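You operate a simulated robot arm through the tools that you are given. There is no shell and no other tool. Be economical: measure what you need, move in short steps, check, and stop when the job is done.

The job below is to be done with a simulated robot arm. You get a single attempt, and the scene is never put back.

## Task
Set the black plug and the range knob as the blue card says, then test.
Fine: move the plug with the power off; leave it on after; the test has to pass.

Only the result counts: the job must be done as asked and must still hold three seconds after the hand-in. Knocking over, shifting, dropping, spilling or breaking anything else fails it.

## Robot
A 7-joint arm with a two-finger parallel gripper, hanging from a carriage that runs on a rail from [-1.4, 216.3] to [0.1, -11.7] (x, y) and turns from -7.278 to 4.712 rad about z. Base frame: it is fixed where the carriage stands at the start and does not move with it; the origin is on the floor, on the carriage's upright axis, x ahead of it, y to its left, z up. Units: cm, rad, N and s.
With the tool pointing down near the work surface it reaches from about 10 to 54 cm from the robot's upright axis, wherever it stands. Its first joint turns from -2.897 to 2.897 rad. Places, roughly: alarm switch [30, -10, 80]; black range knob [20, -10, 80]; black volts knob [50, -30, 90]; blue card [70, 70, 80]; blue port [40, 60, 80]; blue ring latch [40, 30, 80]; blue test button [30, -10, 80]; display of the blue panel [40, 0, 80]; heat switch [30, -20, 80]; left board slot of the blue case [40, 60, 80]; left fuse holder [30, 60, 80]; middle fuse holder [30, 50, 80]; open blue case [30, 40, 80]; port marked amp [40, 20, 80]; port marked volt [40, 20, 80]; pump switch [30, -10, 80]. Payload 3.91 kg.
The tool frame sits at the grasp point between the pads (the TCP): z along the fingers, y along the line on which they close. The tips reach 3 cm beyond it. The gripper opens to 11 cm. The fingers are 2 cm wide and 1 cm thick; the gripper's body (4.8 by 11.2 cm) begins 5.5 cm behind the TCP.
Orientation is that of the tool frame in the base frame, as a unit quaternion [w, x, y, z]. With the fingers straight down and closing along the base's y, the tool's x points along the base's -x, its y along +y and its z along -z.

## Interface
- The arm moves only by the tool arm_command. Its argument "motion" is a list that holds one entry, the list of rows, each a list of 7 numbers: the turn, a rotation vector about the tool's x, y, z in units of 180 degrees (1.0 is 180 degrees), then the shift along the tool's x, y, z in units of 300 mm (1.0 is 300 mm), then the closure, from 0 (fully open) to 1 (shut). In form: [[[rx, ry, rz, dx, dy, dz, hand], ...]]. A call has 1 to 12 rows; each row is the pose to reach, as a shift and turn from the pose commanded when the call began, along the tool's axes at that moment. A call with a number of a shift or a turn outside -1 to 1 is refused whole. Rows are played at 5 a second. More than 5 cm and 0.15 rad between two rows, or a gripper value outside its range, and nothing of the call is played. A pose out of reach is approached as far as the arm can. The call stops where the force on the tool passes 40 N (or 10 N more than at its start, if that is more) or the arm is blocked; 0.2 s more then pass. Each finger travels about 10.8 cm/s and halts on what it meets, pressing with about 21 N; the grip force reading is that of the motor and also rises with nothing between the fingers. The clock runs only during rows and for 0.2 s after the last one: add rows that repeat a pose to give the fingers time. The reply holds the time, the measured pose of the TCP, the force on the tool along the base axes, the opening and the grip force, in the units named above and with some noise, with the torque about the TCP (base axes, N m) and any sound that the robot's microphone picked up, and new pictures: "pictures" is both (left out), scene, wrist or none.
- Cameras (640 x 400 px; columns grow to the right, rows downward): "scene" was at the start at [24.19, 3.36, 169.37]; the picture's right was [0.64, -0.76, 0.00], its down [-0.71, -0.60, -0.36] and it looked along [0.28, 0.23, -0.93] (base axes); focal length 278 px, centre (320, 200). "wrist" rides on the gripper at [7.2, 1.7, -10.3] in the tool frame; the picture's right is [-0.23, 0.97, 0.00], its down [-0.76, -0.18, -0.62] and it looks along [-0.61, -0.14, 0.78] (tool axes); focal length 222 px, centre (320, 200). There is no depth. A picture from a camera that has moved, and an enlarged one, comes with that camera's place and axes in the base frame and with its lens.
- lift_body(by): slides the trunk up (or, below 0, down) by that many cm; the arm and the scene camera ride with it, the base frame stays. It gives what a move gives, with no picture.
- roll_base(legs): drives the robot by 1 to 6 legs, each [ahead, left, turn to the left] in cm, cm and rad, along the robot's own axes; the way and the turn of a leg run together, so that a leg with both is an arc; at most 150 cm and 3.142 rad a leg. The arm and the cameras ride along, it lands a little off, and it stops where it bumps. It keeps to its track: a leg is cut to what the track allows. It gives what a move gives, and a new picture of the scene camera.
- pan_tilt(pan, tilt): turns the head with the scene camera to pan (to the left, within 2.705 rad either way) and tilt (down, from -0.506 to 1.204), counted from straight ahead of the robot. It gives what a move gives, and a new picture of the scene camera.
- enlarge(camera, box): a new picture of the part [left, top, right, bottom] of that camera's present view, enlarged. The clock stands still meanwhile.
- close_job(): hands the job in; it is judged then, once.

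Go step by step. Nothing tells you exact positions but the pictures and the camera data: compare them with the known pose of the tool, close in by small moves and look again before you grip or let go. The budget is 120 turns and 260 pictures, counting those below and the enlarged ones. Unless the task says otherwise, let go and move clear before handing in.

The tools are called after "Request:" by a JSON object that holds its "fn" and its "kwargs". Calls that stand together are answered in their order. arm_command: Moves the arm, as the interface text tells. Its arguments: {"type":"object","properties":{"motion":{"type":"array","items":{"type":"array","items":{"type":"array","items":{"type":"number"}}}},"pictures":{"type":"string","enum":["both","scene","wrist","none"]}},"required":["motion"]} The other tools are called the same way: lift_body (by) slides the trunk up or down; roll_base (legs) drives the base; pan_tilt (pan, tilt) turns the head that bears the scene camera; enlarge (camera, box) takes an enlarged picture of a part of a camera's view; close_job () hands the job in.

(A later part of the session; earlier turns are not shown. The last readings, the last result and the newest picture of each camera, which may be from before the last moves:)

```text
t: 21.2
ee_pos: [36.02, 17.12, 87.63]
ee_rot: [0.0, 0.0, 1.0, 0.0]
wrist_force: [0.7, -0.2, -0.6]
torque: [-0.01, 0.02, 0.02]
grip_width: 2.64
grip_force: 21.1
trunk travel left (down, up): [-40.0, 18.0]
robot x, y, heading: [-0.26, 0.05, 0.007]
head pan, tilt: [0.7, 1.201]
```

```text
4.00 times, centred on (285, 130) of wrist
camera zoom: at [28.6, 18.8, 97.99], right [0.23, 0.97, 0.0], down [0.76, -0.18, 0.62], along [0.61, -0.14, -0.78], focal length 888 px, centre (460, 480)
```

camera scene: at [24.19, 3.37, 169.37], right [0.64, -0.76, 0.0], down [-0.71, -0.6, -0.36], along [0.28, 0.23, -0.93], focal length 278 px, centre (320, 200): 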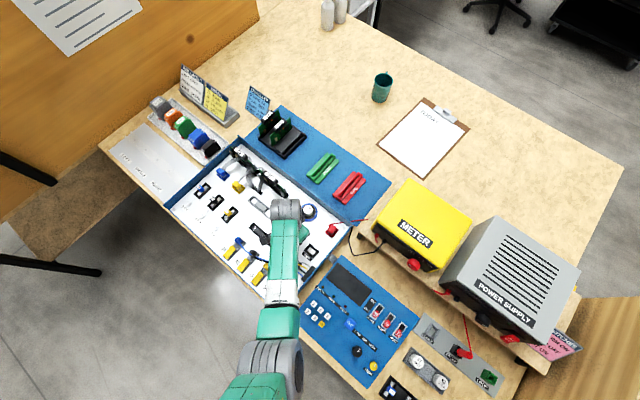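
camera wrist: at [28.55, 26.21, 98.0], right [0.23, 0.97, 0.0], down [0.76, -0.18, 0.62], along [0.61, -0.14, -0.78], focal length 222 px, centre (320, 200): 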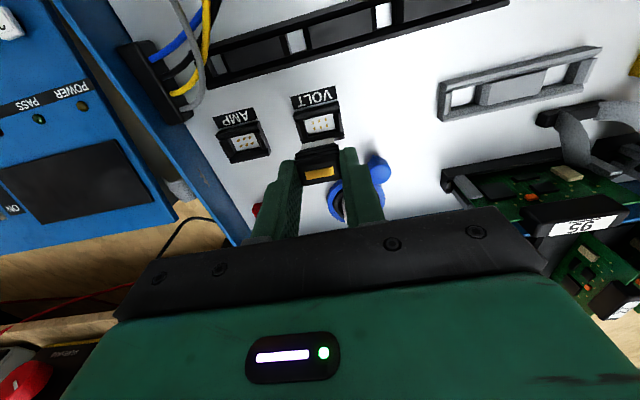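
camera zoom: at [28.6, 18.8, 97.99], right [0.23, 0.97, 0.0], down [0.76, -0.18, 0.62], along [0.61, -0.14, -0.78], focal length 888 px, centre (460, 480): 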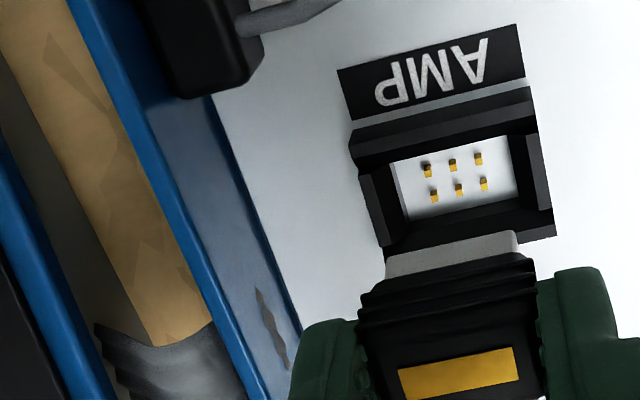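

AMP sits 0.1 cm further along −y than assumed. I'll correct that and lower the plug slowly into the socket.

Request:
{"fn": "arm_command", "kwargs": {"motion": [[[0, 0, 0, -0.0007, -0.0033, 0, 0.85], [0, 0, 0, -0.0007, -0.0033, 0.04, 0.85], [0, 0, 0, -0.0007, -0.0033, 0.08, 0.85], [0, 0, 0, -0.0007, -0.0033, 0.11, 0.85], [0, 0, 0, -0.0007, -0.0033, 0.13, 0.85], [0, 0, 0, -0.0007, -0.0033, 0.145, 0.85], [0, 0, 0, -0.0007, -0.0033, 0.16, 0.85], [0, 0, 0, -0.0007, -0.0033, 0.17, 0.85], [0, 0, 0, -0.0007, -0.0033, 0.18, 0.85], [0, 0, 0, -0.0007, -0.0033, 0.183, 0.85], [0, 0, 0, -0.0007, -0.0033, 0.183, 0.85]]], "pictures": "wrist"}}

Request:
{"fn": "enlarge", "kwargs": {"camera": "wrist", "box": [240, 100, 400, 200]}}

```text
t: 23.6
ee_pos: [36.0, 17.12, 82.2]
ee_rot: [0.001, 0.0, 1.0, 0.0]
wrist_force: [-4.5, -2.0, 17.1]
torque: [-0.09, 0.22, 0.01]
grip_width: 2.63
grip_force: 21.1
trunk travel left (down, up): [-40.0, 18.0]
robot x, y, heading: [0.11, -0.13, -0.002]
head pan, tilt: [0.7, 1.201]
camera wrist: at [28.65, 18.75, 92.53], right [0.23, 0.97, 0.0], down [0.76, -0.18, 0.62], along [0.61, -0.14, -0.78], focal length 222 px, centre (320, 200)
```

wrist: 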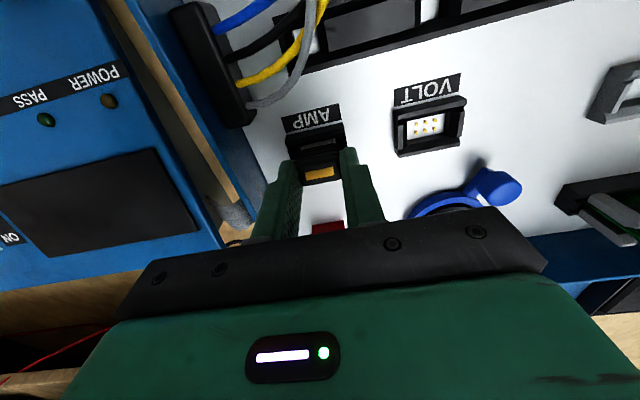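

```text
4.00 times, centred on (320, 150) of wrist
camera zoom: at [28.65, 18.75, 92.53], right [0.23, 0.97, 0.0], down [0.76, -0.18, 0.62], along [0.61, -0.14, -0.78], focal length 888 px, centre (320, 400)
```

zoom: 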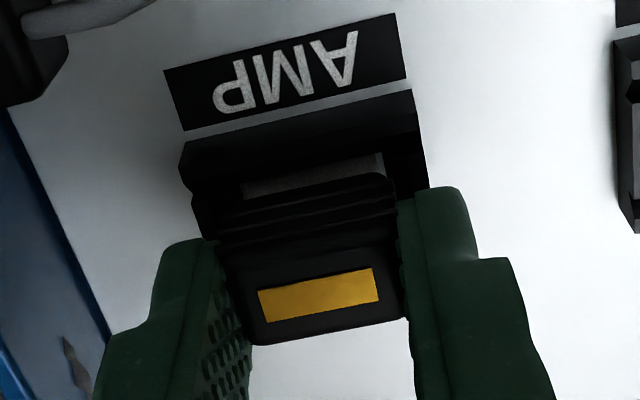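

The plug looks seated just as it was in VOLT. I'll press a touch more, let go slightly and rise.

Request:
{"fn": "arm_command", "kwargs": {"motion": [[[0, 0, 0, 0, 0, 0.004, 0.85], [0, 0, 0, 0, 0, 0.004, 0.85], [0, 0, 0, 0, 0, 0, 0.65], [0, 0, 0, 0, 0, 0, 0.65], [0, 0, 0, 0, 0, -0.06, 0.65], [0, 0, 0, 0, 0, -0.14, 0.65], [0, 0, 0, 0, 0, -0.26, 0.65], [0, 0, 0, 0, 0, -0.4, 0.65], [0, 0, 0, 0, 0, -0.4, 0.65]]], "pictures": "wrist"}}

Request:
{"fn": "enlarge", "kwargs": {"camera": "wrist", "box": [240, 80, 400, 180]}}

```text
t: 25.6
ee_pos: [35.96, 17.09, 94.14]
ee_rot: [-0.001, 0.0, 1.0, 0.0]
wrist_force: [0.4, -0.6, 0.4]
torque: [-0.01, -0.03, 0.04]
grip_width: 3.86
grip_force: 0.2
trunk travel left (down, up): [-40.0, 18.0]
robot x, y, heading: [0.55, 0.1, 0.002]
head pan, tilt: [0.7, 1.201]
camera wrist: at [28.68, 18.73, 104.47], right [0.23, 0.97, 0.0], down [0.76, -0.18, 0.62], along [0.61, -0.14, -0.78], focal length 222 px, centre (320, 200)
```

wrist: 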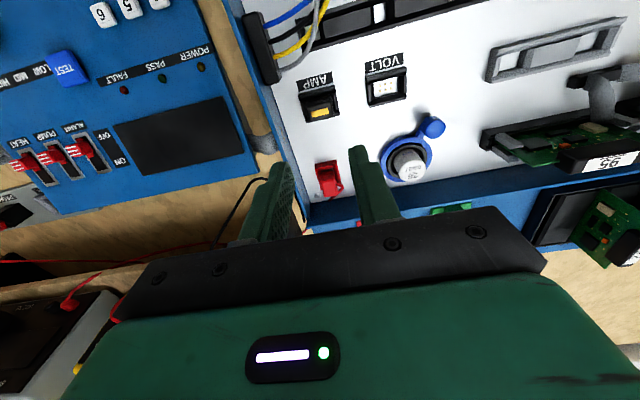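

```text
4.00 times, centred on (320, 130) of wrist
camera zoom: at [28.68, 18.73, 104.47], right [0.23, 0.97, 0.0], down [0.76, -0.18, 0.62], along [0.61, -0.14, -0.78], focal length 888 px, centre (320, 480)
```

zoom: 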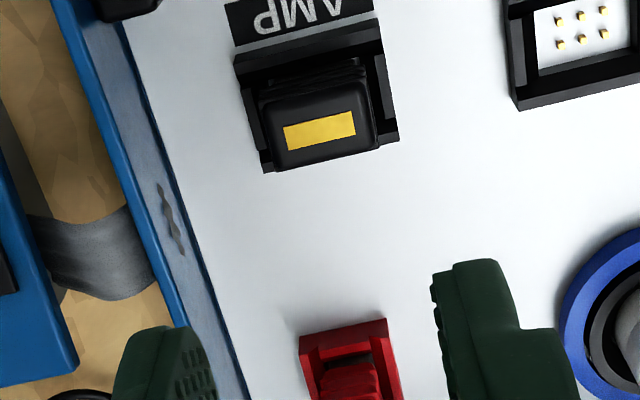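

The plug sits in AMP. Next is the range knob; I'll move the tool to the panel at a safe height and look.

Request:
{"fn": "arm_command", "kwargs": {"motion": [[[0, 0, 0, 0.05, -0.14, -0.05, 0.3], [0, 0, 0, 0.1, -0.28, -0.05, 0], [0, 0, 0, 0.17, -0.42, -0.05, 0], [0, 0, 0, 0.25, -0.56, -0.05, 0], [0, 0, 0, 0.33, -0.7, -0.05, 0], [0, 0, 0, 0.4, -0.84, -0.05, 0], [0, 0, 0, 0.4, -0.84, -0.05, 0]]]}}

Request:
{"fn": "enlarge", "kwargs": {"camera": "wrist", "box": [200, 40, 440, 190]}}

Request:
{"fn": "enlarge", "kwargs": {"camera": "scene", "box": [320, 310, 400, 380]}}

```text
t: 27.2
ee_pos: [23.92, -8.34, 95.63]
ee_rot: [0.0, 0.0, 1.0, 0.0]
wrist_force: [-0.1, -0.8, 1.6]
torque: [0.01, -0.01, -0.04]
grip_width: 11.0
grip_force: 0.1
trunk travel left (down, up): [-40.0, 18.0]
robot x, y, heading: [-0.1, 0.0, 0.002]
head pan, tilt: [0.7, 1.201]
camera scene: at [24.18, 3.36, 169.37], right [0.64, -0.76, 0.0], down [-0.71, -0.6, -0.36], along [0.28, 0.23, -0.93], focal length 278 px, centre (320, 200)
camera wrist: at [16.54, -6.58, 105.99], right [0.23, 0.97, 0.0], down [0.76, -0.18, 0.62], along [0.61, -0.14, -0.78], focal length 222 px, centre (320, 200)
```

scene: 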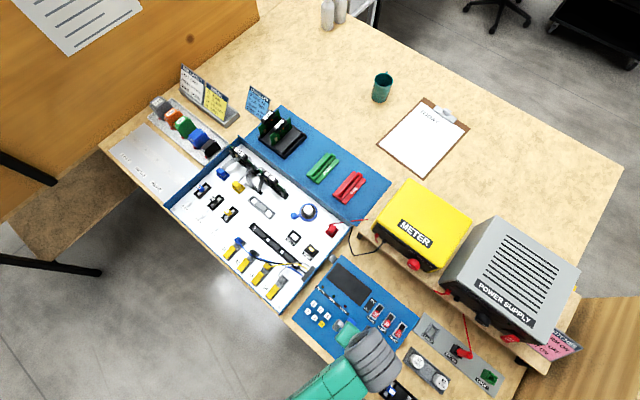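
wrist: 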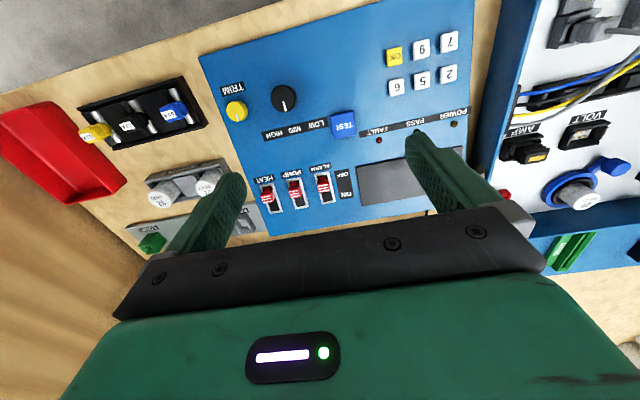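

```text
2.67 times, centred on (320, 115) of wrist
camera zoom: at [16.54, -6.58, 105.99], right [0.23, 0.97, 0.0], down [0.76, -0.18, 0.62], along [0.61, -0.14, -0.78], focal length 592 px, centre (320, 427)
```

zoom: 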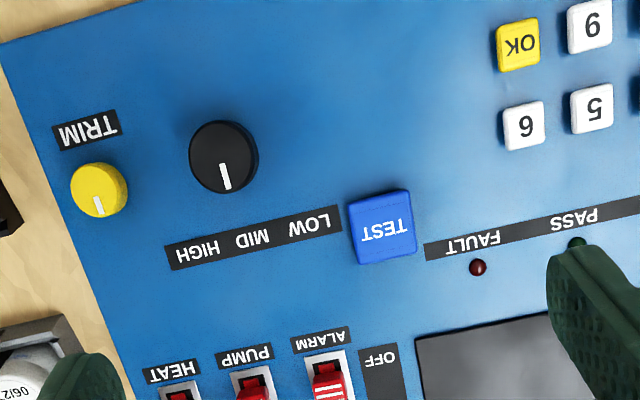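

```text
5.71 times, centred on (360, 345) of scene
camera zoom: at [24.18, 3.36, 169.37], right [0.64, -0.76, 0.0], down [-0.71, -0.6, -0.36], along [0.28, 0.23, -0.93], focal length 1587 px, centre (91, -629)
```

zoom: 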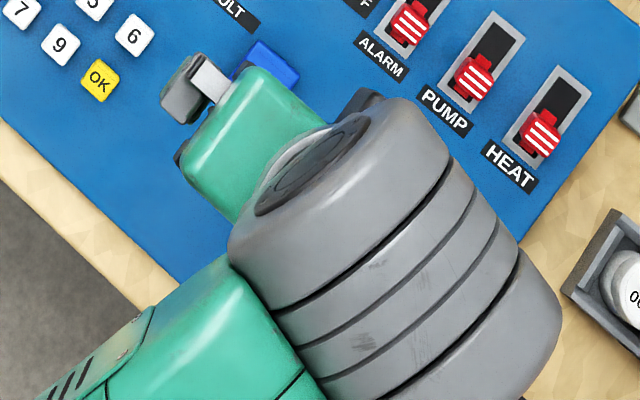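

The knob points straight ahead at MID; LOW lies to its left, so it must turn counterclockwise seen from above. I take the knob to be at about [21.8, -11.8]; I'll get above it and look again.

Request:
{"fn": "arm_command", "kwargs": {"motion": [[[0, 0, 0, 0.04, -0.06, 0.09, 0.3], [0, 0, 0, 0.073, -0.12, 0.183, 0.5], [0, 0, 0, 0.073, -0.12, 0.183, 0.5], [0, 0, 0, 0.073, -0.12, 0.183, 0.5]]], "pictures": "wrist"}}

Request:
{"fn": "enlarge", "kwargs": {"camera": "wrist", "box": [220, 80, 420, 205]}}

```text
t: 28.2
ee_pos: [21.79, -11.87, 90.09]
ee_rot: [0.0, 0.0, 1.0, 0.0]
wrist_force: [0.5, 0.5, -0.5]
torque: [-0.05, 0.04, -0.01]
grip_width: 5.48
grip_force: 0.1
trunk travel left (down, up): [-40.0, 18.0]
robot x, y, heading: [0.03, 0.01, -0.004]
head pan, tilt: [0.7, 1.201]
camera wrist: at [14.4, -10.18, 100.48], right [0.23, 0.97, 0.0], down [0.76, -0.18, 0.62], along [0.61, -0.14, -0.78], focal length 222 px, centre (320, 200)
```

wrist: 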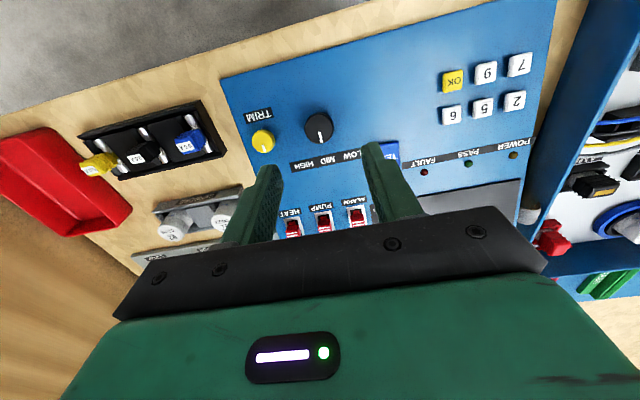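

```text
3.20 times, centred on (320, 142) of wrist
camera zoom: at [14.4, -10.18, 100.48], right [0.23, 0.97, 0.0], down [0.76, -0.18, 0.62], along [0.61, -0.14, -0.78], focal length 711 px, centre (320, 384)
```

zoom: 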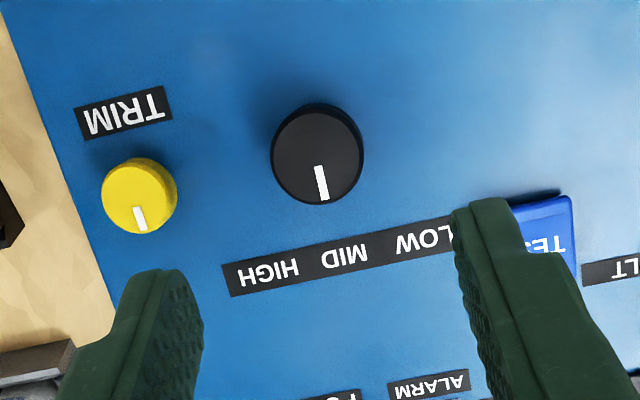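

The knob's top is at [21.75, -11.9, 81], about 2.5 cm wide and centred under the tool. I'll descend, grip it and check before turning.

Request:
{"fn": "arm_command", "kwargs": {"motion": [[[0, 0, 0, 0, 0, 0.09, 0.5], [0, 0, 0, 0, 0, 0.18, 0.55], [0, 0, 0, 0, 0, 0.22, 0.55], [0, 0, 0, 0, 0, 0.24, 0.55], [0, 0, 0, 0, 0, 0.24, 0.7], [0, 0, 0, 0, 0, 0.24, 0.85], [0, 0, 0, 0, 0, 0.24, 0.85]]], "pictures": "none"}}

Request:
{"fn": "enlarge", "kwargs": {"camera": "wrist", "box": [220, 80, 420, 205]}}

```text
t: 29.8
ee_pos: [21.66, -12.14, 82.89]
ee_rot: [-0.001, 0.0, 1.0, -0.002]
wrist_force: [0.8, -10.5, -7.5]
torque: [-0.39, -0.04, -0.05]
grip_width: 2.51
grip_force: 45.0
trunk travel left (down, up): [-40.0, 18.0]
robot x, y, heading: [-0.09, 0.1, -0.002]
head pan, tilt: [0.7, 1.201]
```

```text
3.20 times, centred on (320, 142) of wrist
camera zoom: at [14.42, -10.32, 93.26], right [0.23, 0.97, 0.0], down [0.76, -0.18, 0.62], along [0.61, -0.14, -0.78], focal length 711 px, centre (320, 384)
```

zoom: 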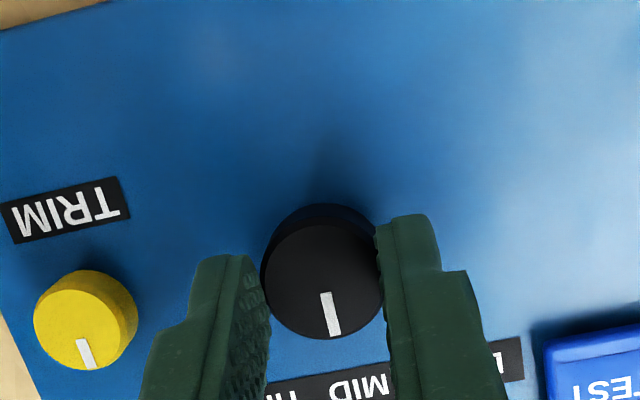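

Gripped at 2.5 cm, with the knob 0.15 cm further right. I'll recentre and turn it counterclockwise 40° toward LOW.

Request:
{"fn": "arm_command", "kwargs": {"motion": [[[0, 0, 0, 0, -0.005, 0, 0.85], [0, 0, -0.045, 0, -0.006, 0, 0.85], [0, 0, -0.09, 0, -0.006, 0, 0.85], [0, 0, -0.135, 0, -0.006, 0, 0.85], [0, 0, -0.18, 0, -0.006, 0, 0.85], [0, 0, -0.222, 0, -0.006, 0, 0.85], [0, 0, -0.222, 0, -0.006, 0, 0.85]]], "pictures": "none"}}

Request:
{"fn": "enlarge", "kwargs": {"camera": "wrist", "box": [220, 80, 420, 205]}}

```text
t: 31.4
ee_pos: [21.96, -12.26, 82.98]
ee_rot: [0.0, -0.342, 0.94, -0.001]
wrist_force: [2.0, -10.2, 14.7]
torque: [-0.11, -0.24, 0.0]
grip_width: 2.43
grip_force: 8.8
trunk travel left (down, up): [-40.0, 18.0]
robot x, y, heading: [0.25, 0.06, -0.003]
head pan, tilt: [0.7, 1.201]
```

```text
3.20 times, centred on (320, 142) of wrist
camera zoom: at [15.19, -15.61, 93.35], right [-0.45, 0.89, 0.0], down [0.7, 0.36, 0.62], along [0.56, 0.28, -0.78], focal length 711 px, centre (320, 384)
```

zoom: 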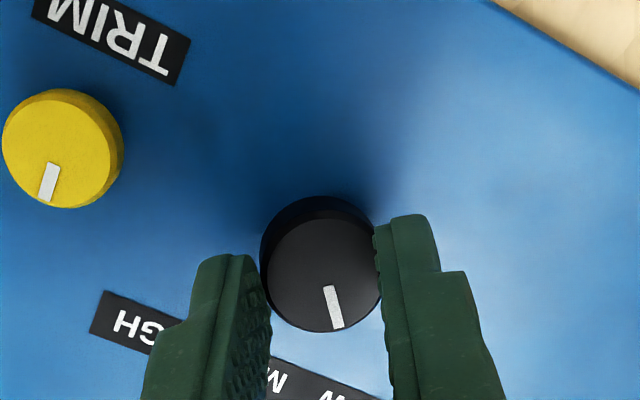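

The knob turned with the hand. I'll open, rise and look at where the pointer settled.

Request:
{"fn": "arm_command", "kwargs": {"motion": [[[0, 0, 0, 0, 0, 0, 0.6], [0, 0, 0, 0, 0, 0, 0.55], [0, 0, 0, 0, 0, -0.1, 0.55], [0, 0, 0, 0, 0, -0.24, 0.55], [0, 0, 0, 0, 0, -0.36, 0.55], [0, 0, 0, 0, 0, -0.36, 0.55]]], "pictures": "none"}}

Request:
{"fn": "enlarge", "kwargs": {"camera": "wrist", "box": [220, 60, 420, 185]}}

```text
t: 32.8
ee_pos: [21.69, -12.02, 93.8]
ee_rot: [0.0, -0.342, 0.94, 0.0]
wrist_force: [-0.4, -0.2, -0.4]
torque: [0.0, 0.01, -0.01]
grip_width: 4.97
grip_force: 0.1
trunk travel left (down, up): [-40.0, 18.0]
robot x, y, heading: [0.06, -0.03, 0.002]
head pan, tilt: [0.7, 1.201]
```

```text
3.20 times, centred on (320, 122) of wrist
camera zoom: at [14.98, -15.34, 104.11], right [-0.45, 0.89, 0.0], down [0.7, 0.35, 0.62], along [0.56, 0.28, -0.78], focal length 711 px, centre (320, 448)
```

zoom: 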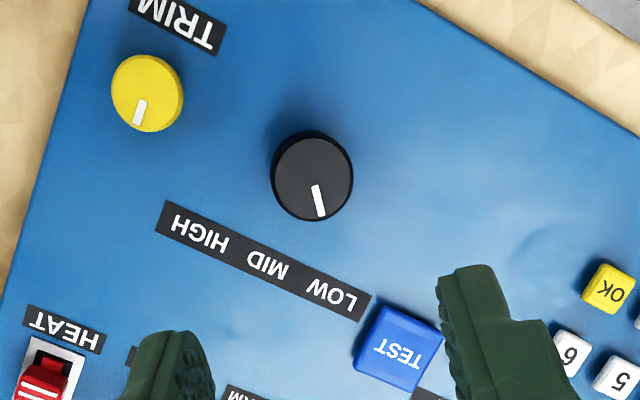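

The pointer now points right at LOW (about 40°). I'll go back to the power supply to switch the power on with the lower half of the rocker.

Request:
{"fn": "arm_command", "kwargs": {"motion": [[[0, 0, 0, 0, 0, -0.16, 0.8], [0, 0, 0, 0, 0, -0.32, 1], [0, 0, 0.045, 0.02, -0.05, -0.367, 1], [0, 0, 0.09, 0.05, -0.13, -0.367, 1], [0, 0, 0.135, 0.1, -0.25, -0.367, 1], [0, 0, 0.18, 0.15, -0.37, -0.367, 1], [0, 0, 0.222, 0.194, -0.49, -0.367, 1], [0, 0, 0.222, 0.194, -0.49, -0.367, 1]]], "pictures": "none"}}

```text
t: 34.6
ee_pos: [26.77, -27.02, 104.75]
ee_rot: [0.0, 0.0, 1.0, 0.0]
wrist_force: [-0.3, 0.0, -0.5]
torque: [0.03, -0.02, -0.01]
grip_width: 0.0
grip_force: 20.7
trunk travel left (down, up): [-40.0, 18.0]
robot x, y, heading: [0.01, 0.04, 0.002]
head pan, tilt: [0.7, 1.201]
```

The tool is upright again at the expected spot. Now tilting and moving in front of the rocker's lower half.

Request:
{"fn": "arm_command", "kwargs": {"motion": [[[0, -0.045, 0, -0.08, -0.07, 0.06, 1], [0, -0.09, 0, -0.16, -0.14, 0.12, 1], [0, -0.135, 0, -0.24, -0.21, 0.18, 1], [0, -0.18, 0, -0.32, -0.27, 0.25, 1], [0, -0.222, 0, -0.4, -0.33, 0.32, 1], [0, -0.222, 0, -0.48, -0.33, 0.38, 1], [0, -0.222, 0, -0.52, -0.33, 0.38, 1], [0, -0.222, 0, -0.52, -0.33, 0.38, 1]]], "pictures": "wrist"}}

Request:
{"fn": "enlarge", "kwargs": {"camera": "wrist", "box": [200, 80, 440, 230]}}

Request:
{"fn": "enlarge", "kwargs": {"camera": "scene", "box": [460, 300, 560, 365]}}

```text
t: 36.4
ee_pos: [42.45, -36.89, 93.38]
ee_rot: [0.342, 0.0, 0.94, 0.0]
wrist_force: [0.6, 0.0, 0.5]
torque: [-0.01, -0.01, 0.0]
grip_width: 0.0
grip_force: 20.8
trunk travel left (down, up): [-40.0, 18.0]
robot x, y, heading: [0.19, 0.18, 0.0]
head pan, tilt: [0.7, 1.201]
camera wrist: at [30.08, -35.17, 96.65], right [0.17, 0.97, 0.15], down [0.18, -0.18, 0.97], along [0.97, -0.14, -0.21], focal length 222 px, centre (320, 200)
```

wrist: 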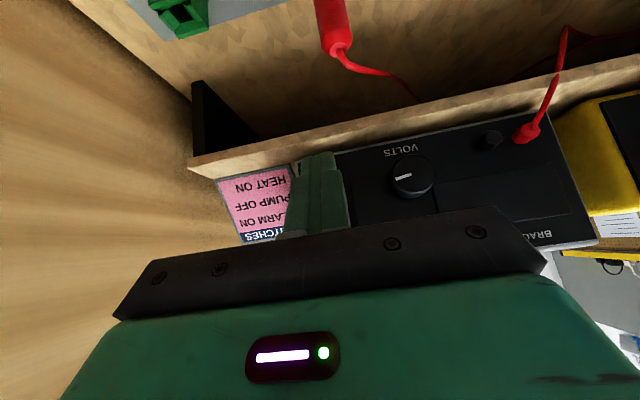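

```text
2.67 times, centred on (320, 155) of wrist
camera zoom: at [30.08, -35.17, 96.65], right [0.17, 0.97, 0.15], down [0.18, -0.18, 0.97], along [0.97, -0.14, -0.21], focal length 592 px, centre (320, 320)
```

zoom: 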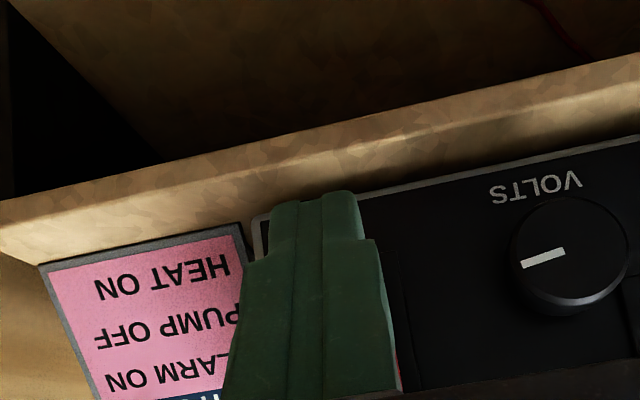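

```text
6.15 times, centred on (510, 332) of scene
camera zoom: at [24.19, 3.36, 169.37], right [0.64, -0.76, 0.0], down [-0.71, -0.6, -0.36], along [0.28, 0.23, -0.93], focal length 1709 px, centre (-849, -615)
```

zoom: 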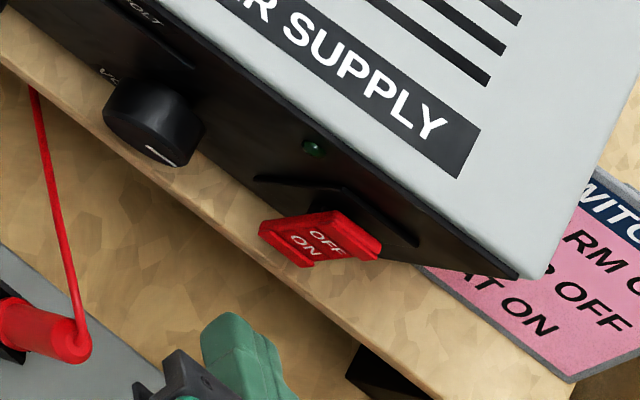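

Aligned with the ON half. Pressing forward slowly.

Request:
{"fn": "arm_command", "kwargs": {"motion": [[[0, 0, 0, -0.0255, 0, 0.0215, 1], [0, 0, 0, -0.051, 0, 0.043, 1], [0, 0, 0, -0.064, 0, 0.054, 1], [0, 0, 0, -0.0765, 0, 0.0645, 1], [0, 0, 0, -0.089, 0, 0.075, 1], [0, 0, 0, -0.1, 0, 0.0845, 1]]]}}

```text
t: 37.8
ee_pos: [46.25, -36.82, 93.23]
ee_rot: [0.341, 0.0, 0.94, 0.0]
wrist_force: [-4.2, 0.0, 0.3]
torque: [0.02, 0.01, 0.02]
grip_width: 0.0
grip_force: 21.3
trunk travel left (down, up): [-40.0, 18.0]
robot x, y, heading: [-0.1, 0.13, 0.002]
head pan, tilt: [0.7, 1.201]
camera scene: at [24.16, 3.36, 169.36], right [0.64, -0.76, 0.0], down [-0.71, -0.6, -0.36], along [0.28, 0.23, -0.93], focal length 278 px, centre (320, 200)
camera wrist: at [33.92, -35.17, 96.61], right [0.17, 0.97, 0.15], down [0.18, -0.18, 0.97], along [0.97, -0.14, -0.21], focal length 222 px, centre (320, 200)
```

scene: 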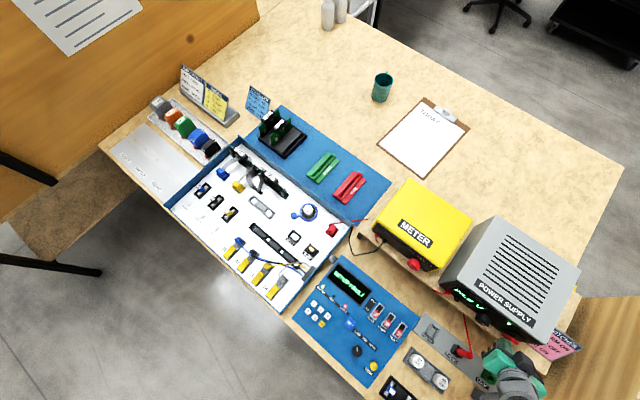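
wrist: 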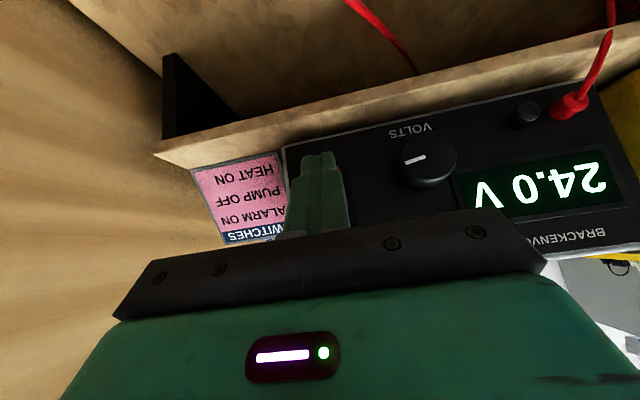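

The power is on. I'll back away, set the tool upright, and read the panel.

Request:
{"fn": "arm_command", "kwargs": {"motion": [[[0, 0, 0, 0.102, 0, -0.086, 1], [0, 0, 0, 0.204, 0, -0.172, 1], [0, 0, 0, 0.306, 0, -0.258, 1], [0, 0.045, 0, 0.28, 0, -0.31, 1], [0, 0.09, 0, 0.256, 0, -0.36, 1], [0, 0.135, 0, 0.232, 0, -0.41, 1], [0, 0.18, 0, 0.208, 0, -0.46, 1], [0, 0.222, 0, 0.185, 0, -0.505, 1], [0, 0.222, 0, 0.185, 0.15, -0.505, 1], [0, 0.222, 0, 0.185, 0.31, -0.505, 1], [0, 0.222, 0, 0.185, 0.31, -0.505, 1]]], "pictures": "none"}}

Request:
{"fn": "enlarge", "kwargs": {"camera": "scene", "box": [290, 250, 430, 390]}}

```text
t: 40.2
ee_pos: [32.29, -27.47, 101.39]
ee_rot: [0.0, 0.0, 1.0, -0.001]
wrist_force: [0.5, 0.9, 0.3]
torque: [-0.03, 0.0, 0.0]
grip_width: 0.0
grip_force: 21.0
trunk travel left (down, up): [-40.0, 18.0]
robot x, y, heading: [-0.01, 0.08, 0.0]
head pan, tilt: [0.7, 1.201]
```

```text
2.86 times, centred on (360, 320) of scene
camera zoom: at [24.19, 3.37, 169.37], right [0.64, -0.76, 0.0], down [-0.71, -0.6, -0.36], along [0.28, 0.23, -0.93], focal length 793 px, centre (206, -143)
```

zoom: 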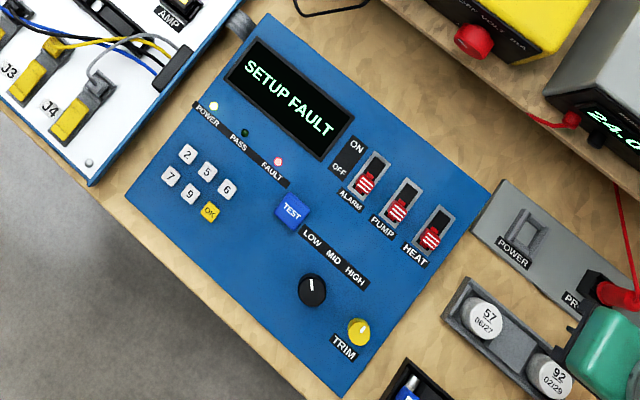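

Power is back and the panel awaits a test. The TEST button is near [26.2, -6.3, 80.5]; I'll bring the shut fingers above it.

Request:
{"fn": "arm_command", "kwargs": {"motion": [[[0, 0, 0, 0.03, 0.14, 0, 1], [0, 0, 0, 0.06, 0.28, 0, 1], [0, 0, 0, 0.1, 0.42, 0, 1], [0, 0, 0, 0.15, 0.56, 0.03, 1], [0, 0, 0, 0.2, 0.703, 0.06, 1], [0, 0, 0, 0.203, 0.703, 0.2, 1], [0, 0, 0, 0.203, 0.703, 0.36, 1], [0, 0, 0, 0.203, 0.703, 0.46, 1], [0, 0, 0, 0.203, 0.703, 0.46, 1]]], "pictures": "wrist"}}

Request:
{"fn": "enlarge", "kwargs": {"camera": "wrist", "box": [220, 90, 420, 215]}}

```text
t: 42.2
ee_pos: [26.23, -6.47, 87.47]
ee_rot: [0.0, 0.0, 1.0, 0.001]
wrist_force: [-1.0, -0.7, 0.0]
torque: [0.02, 0.01, 0.01]
grip_width: 0.0
grip_force: 21.1
trunk travel left (down, up): [-40.0, 18.0]
robot x, y, heading: [-0.13, -0.19, -0.0]
head pan, tilt: [0.7, 1.201]
camera wrist: at [18.82, -4.77, 97.87], right [0.23, 0.97, 0.0], down [0.76, -0.18, 0.62], along [0.61, -0.14, -0.78], focal length 222 px, centre (320, 200)
```

wrist: 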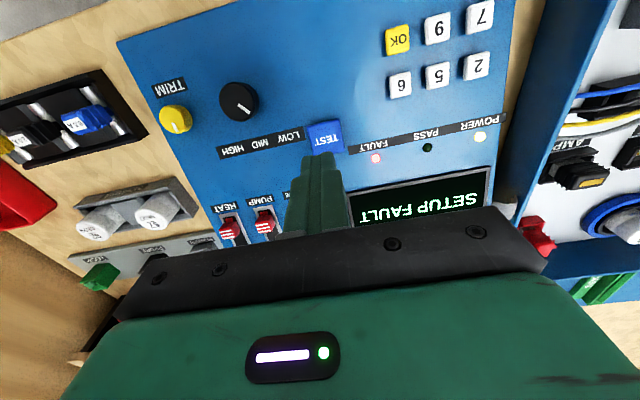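

```text
3.20 times, centred on (320, 152) of wrist
camera zoom: at [18.82, -4.77, 97.87], right [0.23, 0.97, 0.0], down [0.76, -0.18, 0.62], along [0.61, -0.14, -0.78], focal length 711 px, centre (320, 352)
```

zoom: 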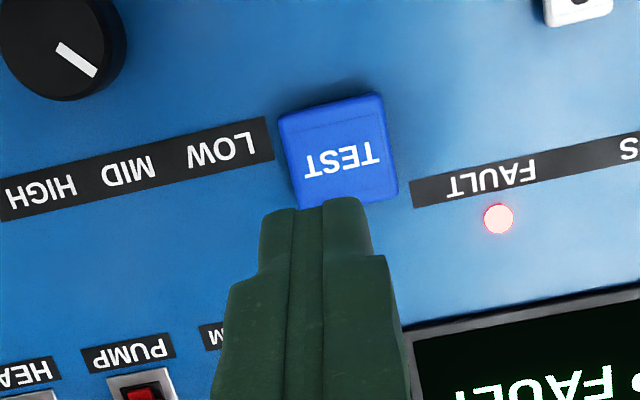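

The button centre is at about [25.95, -6.1]. I'll shift slightly and press down gently.

Request:
{"fn": "arm_command", "kwargs": {"motion": [[[0, 0, 0, 0.009, 0.01, 0.05, 1], [0, 0, 0, 0.009, 0.01, 0.1, 1], [0, 0, 0, 0.009, 0.01, 0.12, 1], [0, 0, 0, 0.009, 0.01, 0.132, 1], [0, 0, 0, 0.009, 0.01, 0.142, 1], [0, 0, 0, 0.009, 0.01, 0.152, 1]]], "pictures": "wrist"}}

```text
t: 43.6
ee_pos: [26.02, -6.2, 82.83]
ee_rot: [0.0, 0.0, 1.0, 0.0]
wrist_force: [0.4, -0.8, 0.0]
torque: [-0.02, -0.03, -0.02]
grip_width: 0.02
grip_force: 21.0
trunk travel left (down, up): [-40.0, 18.0]
robot x, y, heading: [0.37, 0.04, 0.002]
head pan, tilt: [0.7, 1.201]
camera wrist: at [18.56, -4.48, 93.33], right [0.23, 0.97, 0.0], down [0.76, -0.18, 0.62], along [0.61, -0.14, -0.78], focal length 222 px, centre (320, 200)
```

wrist: 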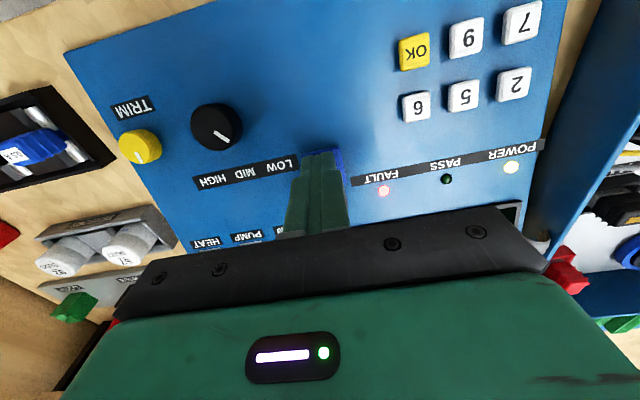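

No contact yet. Continuing down in small steps.

Request:
{"fn": "arm_command", "kwargs": {"motion": [[[0, 0, 0, 0, 0, 0.008, 1], [0, 0, 0, 0, 0, 0.016, 1], [0, 0, 0, 0, 0, 0.024, 1], [0, 0, 0, 0, 0, 0.03, 1]]], "pictures": "wrist"}}

```text
t: 44.6
ee_pos: [25.95, -6.15, 82.16]
ee_rot: [0.001, -0.001, 1.0, 0.0]
wrist_force: [-1.4, 2.5, 14.3]
torque: [0.02, -0.1, -0.01]
grip_width: 0.0
grip_force: 21.0
trunk travel left (down, up): [-40.0, 18.0]
robot x, y, heading: [-0.12, -0.14, -0.003]
head pan, tilt: [0.7, 1.201]
heard: click
camera wrist: at [18.66, -4.48, 92.5], right [0.23, 0.97, 0.0], down [0.76, -0.18, 0.62], along [0.61, -0.14, -0.78], focal length 222 px, centre (320, 200)
```

wrist: 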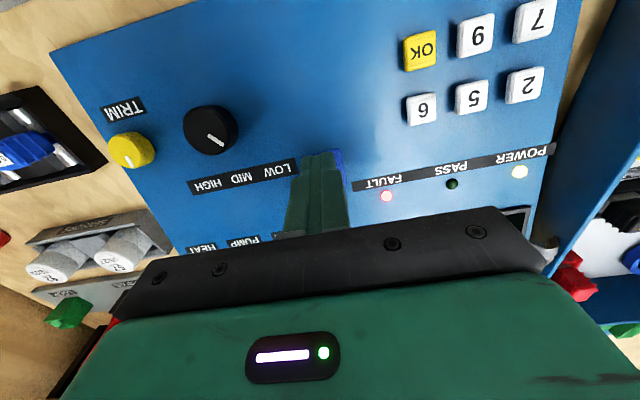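

It clicked. I'll rise and read the display.

Request:
{"fn": "arm_command", "kwargs": {"motion": [[[0, 0, 0, 0, 0, -0.05, 1], [0, 0, 0, 0, 0, -0.18, 1], [0, 0, 0, 0, 0, -0.34, 1], [0, 0, 0, 0.1, 0, -0.45, 1], [0, 0, 0, 0.1, 0, -0.45, 1]]], "pictures": "wrist"}}

Request:
{"fn": "enlarge", "kwargs": {"camera": "wrist", "box": [200, 20, 520, 220]}}

```text
t: 45.8
ee_pos: [22.92, -6.1, 95.61]
ee_rot: [0.0, 0.0, 1.0, 0.0]
wrist_force: [0.3, -0.4, -0.4]
torque: [-0.05, 0.02, 0.03]
grip_width: 0.0
grip_force: 21.4
trunk travel left (down, up): [-40.0, 18.0]
robot x, y, heading: [0.02, 0.23, -0.003]
head pan, tilt: [0.7, 1.201]
camera wrist: at [15.54, -4.47, 106.01], right [0.23, 0.97, 0.0], down [0.76, -0.18, 0.62], along [0.61, -0.14, -0.78], focal length 222 px, centre (320, 200)
```

wrist: 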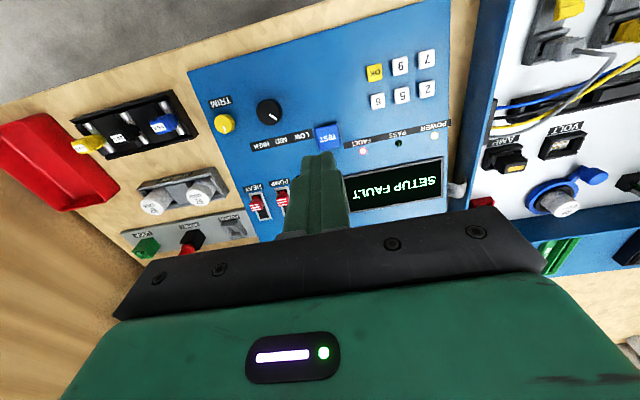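

```text
2.00 times, centred on (360, 120) of wrist
camera zoom: at [15.54, -4.47, 106.01], right [0.23, 0.97, 0.0], down [0.76, -0.18, 0.62], along [0.61, -0.14, -0.78], focal length 444 px, centre (240, 360)
```

zoom: 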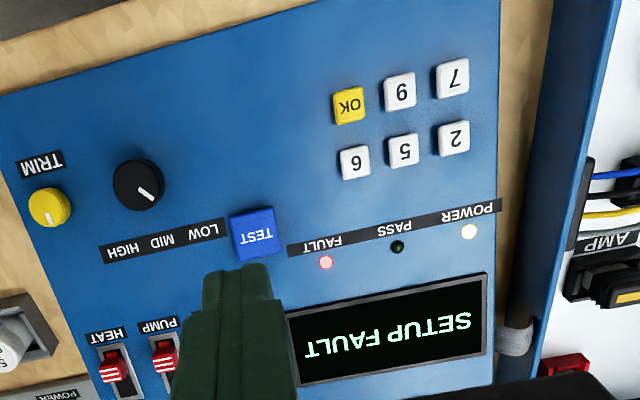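

Still SETUP FAULT. I'll wait a moment and look closely at the display and the knob's pointer.

Request:
{"fn": "arm_command", "kwargs": {"motion": [[[0, 0, 0, 0, 0, 0, 1], [0, 0, 0, 0, 0, 0, 1], [0, 0, 0, 0, 0, 0, 1], [0, 0, 0, 0, 0, 0, 1], [0, 0, 0, 0, 0, 0, 1], [0, 0, 0, 0, 0, 0, 1], [0, 0, 0, 0, 0, 0, 1], [0, 0, 0, 0, 0, 0, 1], [0, 0, 0, 0, 0, 0, 1], [0, 0, 0, 0, 0, 0, 1]]], "pictures": "none"}}

Request:
{"fn": "enlarge", "kwargs": {"camera": "wrist", "box": [230, 80, 350, 155]}}

Request:
{"fn": "enlarge", "kwargs": {"camera": "scene", "box": [280, 225, 340, 270]}}

Request:
{"fn": "enlarge", "kwargs": {"camera": "scene", "box": [290, 250, 410, 350]}}

```text
t: 48.0
ee_pos: [23.07, -6.11, 95.56]
ee_rot: [-0.001, 0.0, 1.0, 0.0]
wrist_force: [0.1, -0.1, 0.5]
torque: [0.0, 0.01, 0.0]
grip_width: 0.01
grip_force: 20.9
trunk travel left (down, up): [-40.0, 18.0]
robot x, y, heading: [0.22, 0.17, 0.003]
head pan, tilt: [0.7, 1.201]
```

```text
5.33 times, centred on (290, 118) of wrist
camera zoom: at [15.58, -4.47, 105.97], right [0.23, 0.97, 0.0], down [0.76, -0.18, 0.62], along [0.61, -0.14, -0.78], focal length 1185 px, centre (480, 640)
```

zoom: 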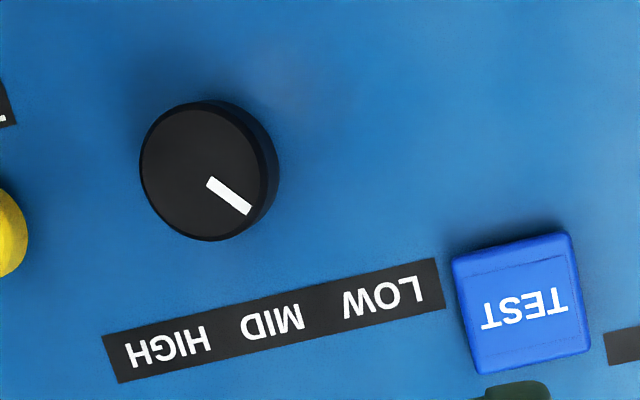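

```text
8.89 times, centred on (310, 248) of scene
camera zoom: at [24.19, 3.36, 169.37], right [0.64, -0.76, 0.0], down [-0.71, -0.6, -0.36], along [0.28, 0.23, -0.93], focal length 2468 px, centre (409, -222)
```

zoom: 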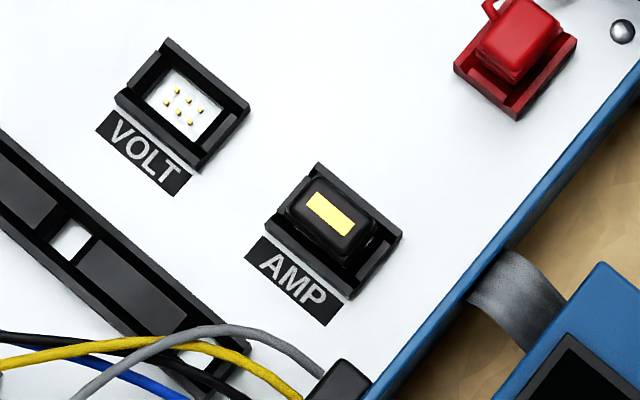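

```text
4.00 times, centred on (350, 300) of scene
camera zoom: at [24.19, 3.36, 169.37], right [0.64, -0.76, 0.0], down [-0.71, -0.6, -0.36], along [0.28, 0.23, -0.93], focal length 1111 px, centre (200, -200)
```

zoom: 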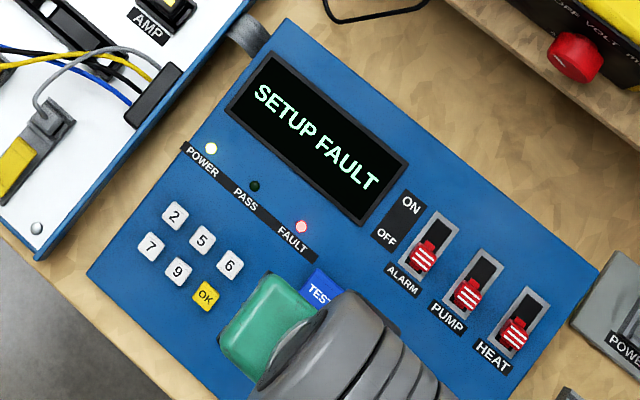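

The pointer stands at about 37–40°, matching my turn, so either the LOW position lies further or the plug isn't fully home. First I'll view the plug in AMP from the same relative pose as the earlier VOLT picture to compare its depth.

Request:
{"fn": "arm_command", "kwargs": {"motion": [[[0, 0, 0, -0.06, 0.14, 0, 0.8], [0, 0, 0, -0.12, 0.28, 0, 0.6], [0, 0, 0, -0.18, 0.42, 0, 0.3], [0, 0, 0, -0.24, 0.56, 0, 0], [0, 0, 0, -0.32, 0.68, 0, 0], [0, 0, 0, -0.4, 0.764, 0.03, 0], [0, 0, 0, -0.437, 0.764, 0.1, 0], [0, 0, 0, -0.437, 0.764, 0.18, 0], [0, 0, 0, -0.437, 0.764, 0.18, 0]]], "pictures": "none"}}

Request:
{"fn": "enlarge", "kwargs": {"camera": "wrist", "box": [240, 80, 400, 180]}}

```text
t: 50.0
ee_pos: [36.15, 16.67, 90.2]
ee_rot: [0.0, 0.0, 1.0, 0.0]
wrist_force: [-0.2, -0.5, -0.9]
torque: [0.03, -0.01, -0.03]
grip_width: 11.01
grip_force: 0.1
trunk travel left (down, up): [-40.0, 18.0]
robot x, y, heading: [-0.24, 0.0, -0.001]
head pan, tilt: [0.7, 1.201]
```

```text
4.00 times, centred on (320, 130) of wrist
camera zoom: at [28.73, 18.43, 100.48], right [0.23, 0.97, 0.0], down [0.76, -0.18, 0.62], along [0.61, -0.14, -0.78], focal length 888 px, centre (320, 480)
```

zoom: 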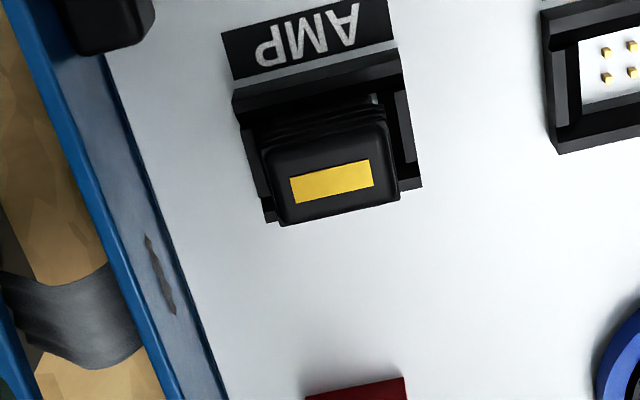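

The plug sits maybe 0.1–0.2 cm higher than it did in VOLT, so it may not be fully home. I'll switch the power off again before touching it; heading to the power supply.

Request:
{"fn": "arm_command", "kwargs": {"motion": [[[0, 0, 0, 0, 0, -0.15, 0.3], [0, 0, 0, 0, 0, -0.3, 0.6], [0, 0, 0, 0.04, 0, -0.45, 1], [0, 0, 0, 0.1, -0.14, -0.49, 1], [0, 0, 0, 0.15, -0.28, -0.49, 1], [0, 0, 0, 0.2, -0.42, -0.49, 1], [0, 0, 0, 0.25, -0.56, -0.49, 1], [0, 0, 0, 0.3, -0.7, -0.49, 1], [0, 0, 0, 0.313, -0.84, -0.49, 1], [0, 0, 0, 0.313, -0.98, -0.49, 1], [0, 0, 0, 0.313, -0.98, -0.49, 1]]], "pictures": "none"}}

Request:
{"fn": "arm_command", "kwargs": {"motion": [[[0, 0, 0, 0, -0.16, 0, 1], [0, 0, 0, 0, -0.32, 0, 1], [0, 0, 0, 0, -0.477, 0, 1], [0, 0, 0, 0, -0.477, 0, 1]]], "pictures": "none"}}

```text
t: 52.4
ee_pos: [26.69, -12.78, 104.8]
ee_rot: [0.0, 0.0, 1.0, 0.0]
wrist_force: [0.5, -0.3, 0.2]
torque: [0.01, 0.01, -0.01]
grip_width: 0.0
grip_force: 21.4
out of reach, approached as far as the arm can: row 3, 4, 5
trunk travel left (down, up): [-40.0, 18.0]
robot x, y, heading: [0.07, -0.06, -0.001]
head pan, tilt: [0.7, 1.201]
```

```text
t: 53.4
ee_pos: [26.78, -27.09, 104.91]
ee_rot: [0.0, -0.001, 1.0, 0.0]
wrist_force: [-0.5, 0.0, -0.2]
torque: [0.0, 0.03, -0.02]
grip_width: 0.0
grip_force: 20.6
trunk travel left (down, up): [-40.0, 18.0]
robot x, y, heading: [0.11, 0.13, 0.001]
head pan, tilt: [0.7, 1.201]
```

Same starting pose as before. Moving in front of the OFF half and pressing.

Request:
{"fn": "arm_command", "kwargs": {"motion": [[[0, -0.045, 0, -0.08, -0.07, 0.05, 1], [0, -0.09, 0, -0.16, -0.14, 0.1, 1], [0, -0.135, 0, -0.24, -0.21, 0.15, 1], [0, -0.18, 0, -0.32, -0.27, 0.2, 1], [0, -0.222, 0, -0.4, -0.327, 0.26, 1], [0, -0.222, 0, -0.48, -0.327, 0.288, 1], [0, -0.222, 0, -0.525, -0.327, 0.288, 1], [0, -0.222, 0, -0.525, -0.327, 0.288, 1]]], "pictures": "none"}}

Request:
{"fn": "arm_command", "kwargs": {"motion": [[[0, 0, 0, -0.0255, 0, 0.0215, 1], [0, 0, 0, -0.051, 0, 0.043, 1], [0, 0, 0, -0.064, 0, 0.054, 1], [0, 0, 0, -0.0765, 0, 0.0645, 1], [0, 0, 0, -0.089, 0, 0.075, 1], [0, 0, 0, -0.1, 0, 0.0845, 1]]], "pictures": "wrist"}}

```text
t: 55.2
ee_pos: [37.05, -32.44, 95.8]
ee_rot: [0.316, 0.0, 0.949, 0.0]
wrist_force: [-0.3, 0.1, -0.2]
torque: [-0.04, 0.01, 0.01]
grip_width: 0.0
grip_force: 21.0
out of reach, approached as far as the arm can: row 3, 4, 5, 6, 7, 8
trunk travel left (down, up): [-40.0, 18.0]
robot x, y, heading: [-0.16, -0.28, -0.002]
head pan, tilt: [0.7, 1.201]
```

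```text
t: 56.6
ee_pos: [39.11, -31.55, 95.08]
ee_rot: [0.315, -0.001, 0.949, 0.0]
wrist_force: [-0.4, -0.5, 0.7]
torque: [0.05, 0.05, 0.02]
grip_width: 0.01
grip_force: 21.1
out of reach, approached as far as the arm can: row 2, 3, 4, 5, 6
trunk travel left (down, up): [-40.0, 18.0]
robot x, y, heading: [-0.08, 0.23, -0.001]
head pan, tilt: [0.7, 1.201]
camera wrist: at [27.09, -29.95, 99.14], right [0.18, 0.97, 0.14], down [0.24, -0.18, 0.96], along [0.95, -0.14, -0.26], focal length 222 px, centre (320, 200)
```

wrist: 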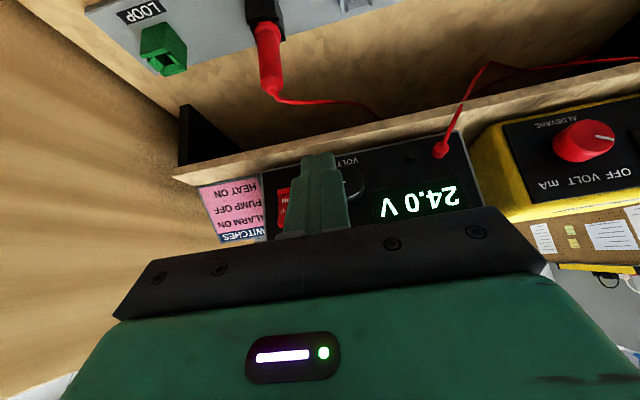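

The arm ran into a joint limit on the way and stopped short, touching nothing. I'll retreat to the upright pose and then reconfigure.

Request:
{"fn": "arm_command", "kwargs": {"motion": [[[0, 0, 0, 0.102, 0, -0.086, 1], [0, 0, 0, 0.204, 0, -0.172, 1], [0, 0, 0, 0.306, 0, -0.258, 1], [0, 0.045, 0, 0.28, 0, -0.31, 1], [0, 0.09, 0, 0.256, 0, -0.36, 1], [0, 0.135, 0, 0.232, 0, -0.41, 1], [0, 0.18, 0, 0.208, 0, -0.46, 1], [0, 0.222, 0, 0.185, 0, -0.505, 1], [0, 0.222, 0, 0.185, 0.15, -0.505, 1], [0, 0.222, 0, 0.185, 0.31, -0.505, 1], [0, 0.222, 0, 0.185, 0.47, -0.505, 1], [0, 0.222, 0, 0.185, 0.63, -0.505, 1]]], "pictures": "scene"}}

```text
t: 59.2
ee_pos: [25.59, -12.87, 103.78]
ee_rot: [-0.028, 0.001, 1.0, 0.001]
wrist_force: [-0.7, -0.1, 0.6]
torque: [0.01, 0.04, -0.04]
grip_width: 0.01
grip_force: 20.9
out of reach, approached as far as the arm can: row 8, 9
trunk travel left (down, up): [-40.0, 18.0]
robot x, y, heading: [-0.17, 0.25, 0.005]
head pan, tilt: [0.7, 1.201]
camera scene: at [24.19, 3.34, 169.38], right [0.64, -0.76, 0.0], down [-0.71, -0.6, -0.36], along [0.28, 0.23, -0.93], focal length 278 px, centre (320, 200)
```

scene: 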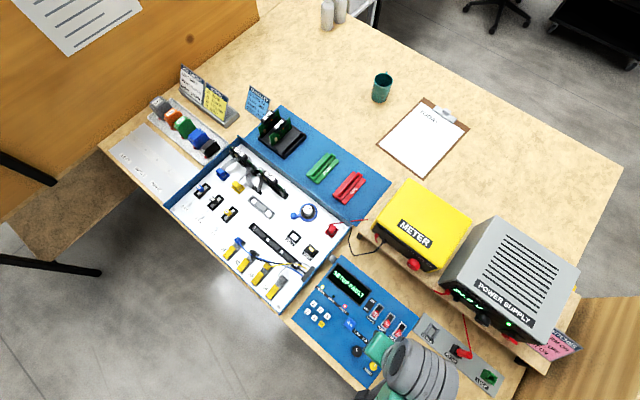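

I'll let the arm settle and extend it toward its starting pose to free the joints.

Request:
{"fn": "arm_command", "kwargs": {"motion": [[[0, 0, 0, 0, 0, 0, 1], [0, 0, 0, 0, 0.12, -0.05, 1], [0, 0, 0, 0, 0.24, -0.08, 1], [0, 0, 0, -0.1, 0.36, -0.08, 1], [0, 0, 0, -0.24, 0.45, -0.08, 1], [0, 0, 0, -0.38, 0.45, -0.08, 1], [0, 0, 0, -0.52, 0.45, -0.08, 1], [0, 0, 0, -0.66, 0.45, -0.08, 1], [0, 0, 0, -0.66, 0.45, -0.08, 1]]], "pictures": "scene"}}

```text
t: 61.2
ee_pos: [45.72, 0.81, 105.22]
ee_rot: [-0.028, 0.001, 1.0, 0.0]
wrist_force: [-0.7, -0.7, -0.5]
torque: [0.0, 0.02, 0.01]
grip_width: 0.0
grip_force: 21.0
trunk travel left (down, up): [-40.0, 18.0]
robot x, y, heading: [0.14, -0.09, -0.001]
head pan, tilt: [0.7, 1.201]
camera scene: at [24.2, 3.37, 169.37], right [0.64, -0.76, 0.0], down [-0.71, -0.6, -0.36], along [0.28, 0.23, -0.93], focal length 278 px, centre (320, 200)
```

scene: 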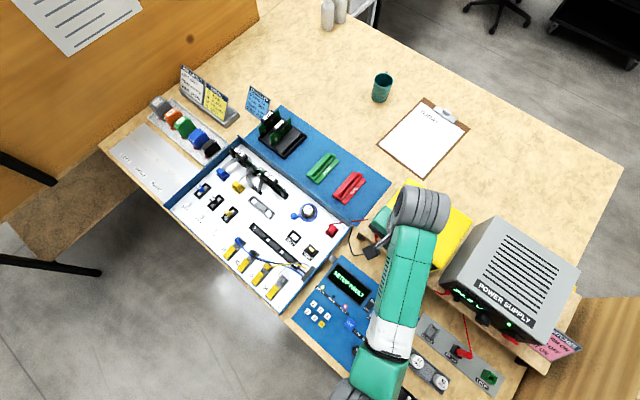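

The arm is free again. I'll retract, correct a small tilt, then shift the carriage to the right so that the power supply is nearer straight ahead.

Request:
{"fn": "arm_command", "kwargs": {"motion": [[[0, -0.018, 0, 0.14, 0, 0, 1], [0, -0.018, 0, 0.28, 0, 0, 1], [0, -0.018, 0, 0.42, 0, 0, 1], [0, -0.018, 0, 0.52, 0, 0, 1], [0, -0.018, 0, 0.52, 0, 0, 1]]], "pictures": "none"}}

Request:
{"fn": "roll_base", "kwargs": {"legs": [[0, -11, 0]]}}

```text
t: 62.4
ee_pos: [29.9, 0.71, 106.15]
ee_rot: [0.002, 0.0, 1.0, 0.0]
wrist_force: [0.3, -0.9, 0.3]
torque: [0.01, -0.01, 0.01]
grip_width: 0.0
grip_force: 20.9
trunk travel left (down, up): [-40.0, 18.0]
robot x, y, heading: [-0.31, -0.34, 0.001]
head pan, tilt: [0.7, 1.201]
```

```text
t: 63.6
ee_pos: [29.98, -10.14, 106.16]
ee_rot: [0.0, 0.0, 1.0, 0.0]
wrist_force: [-0.3, -0.7, -0.8]
torque: [-0.01, 0.0, 0.03]
grip_width: 0.0
grip_force: 21.1
trunk travel left (down, up): [-40.0, 18.0]
robot x, y, heading: [0.22, -10.57, -0.001]
head pan, tilt: [0.7, 1.201]
camera scene: at [24.26, -7.55, 169.37], right [0.64, -0.76, 0.0], down [-0.71, -0.6, -0.36], along [0.28, 0.23, -0.93], focal length 278 px, centre (320, 200)
```

scene: 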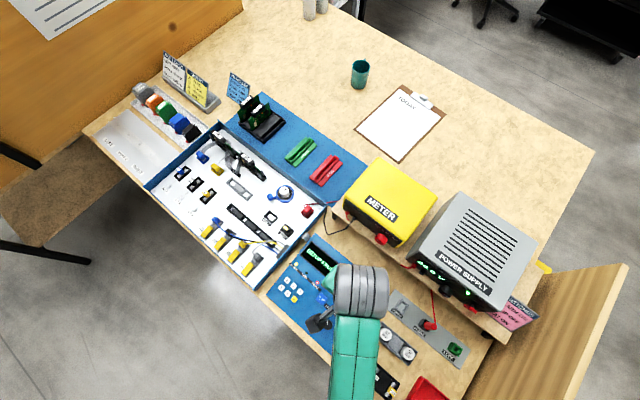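

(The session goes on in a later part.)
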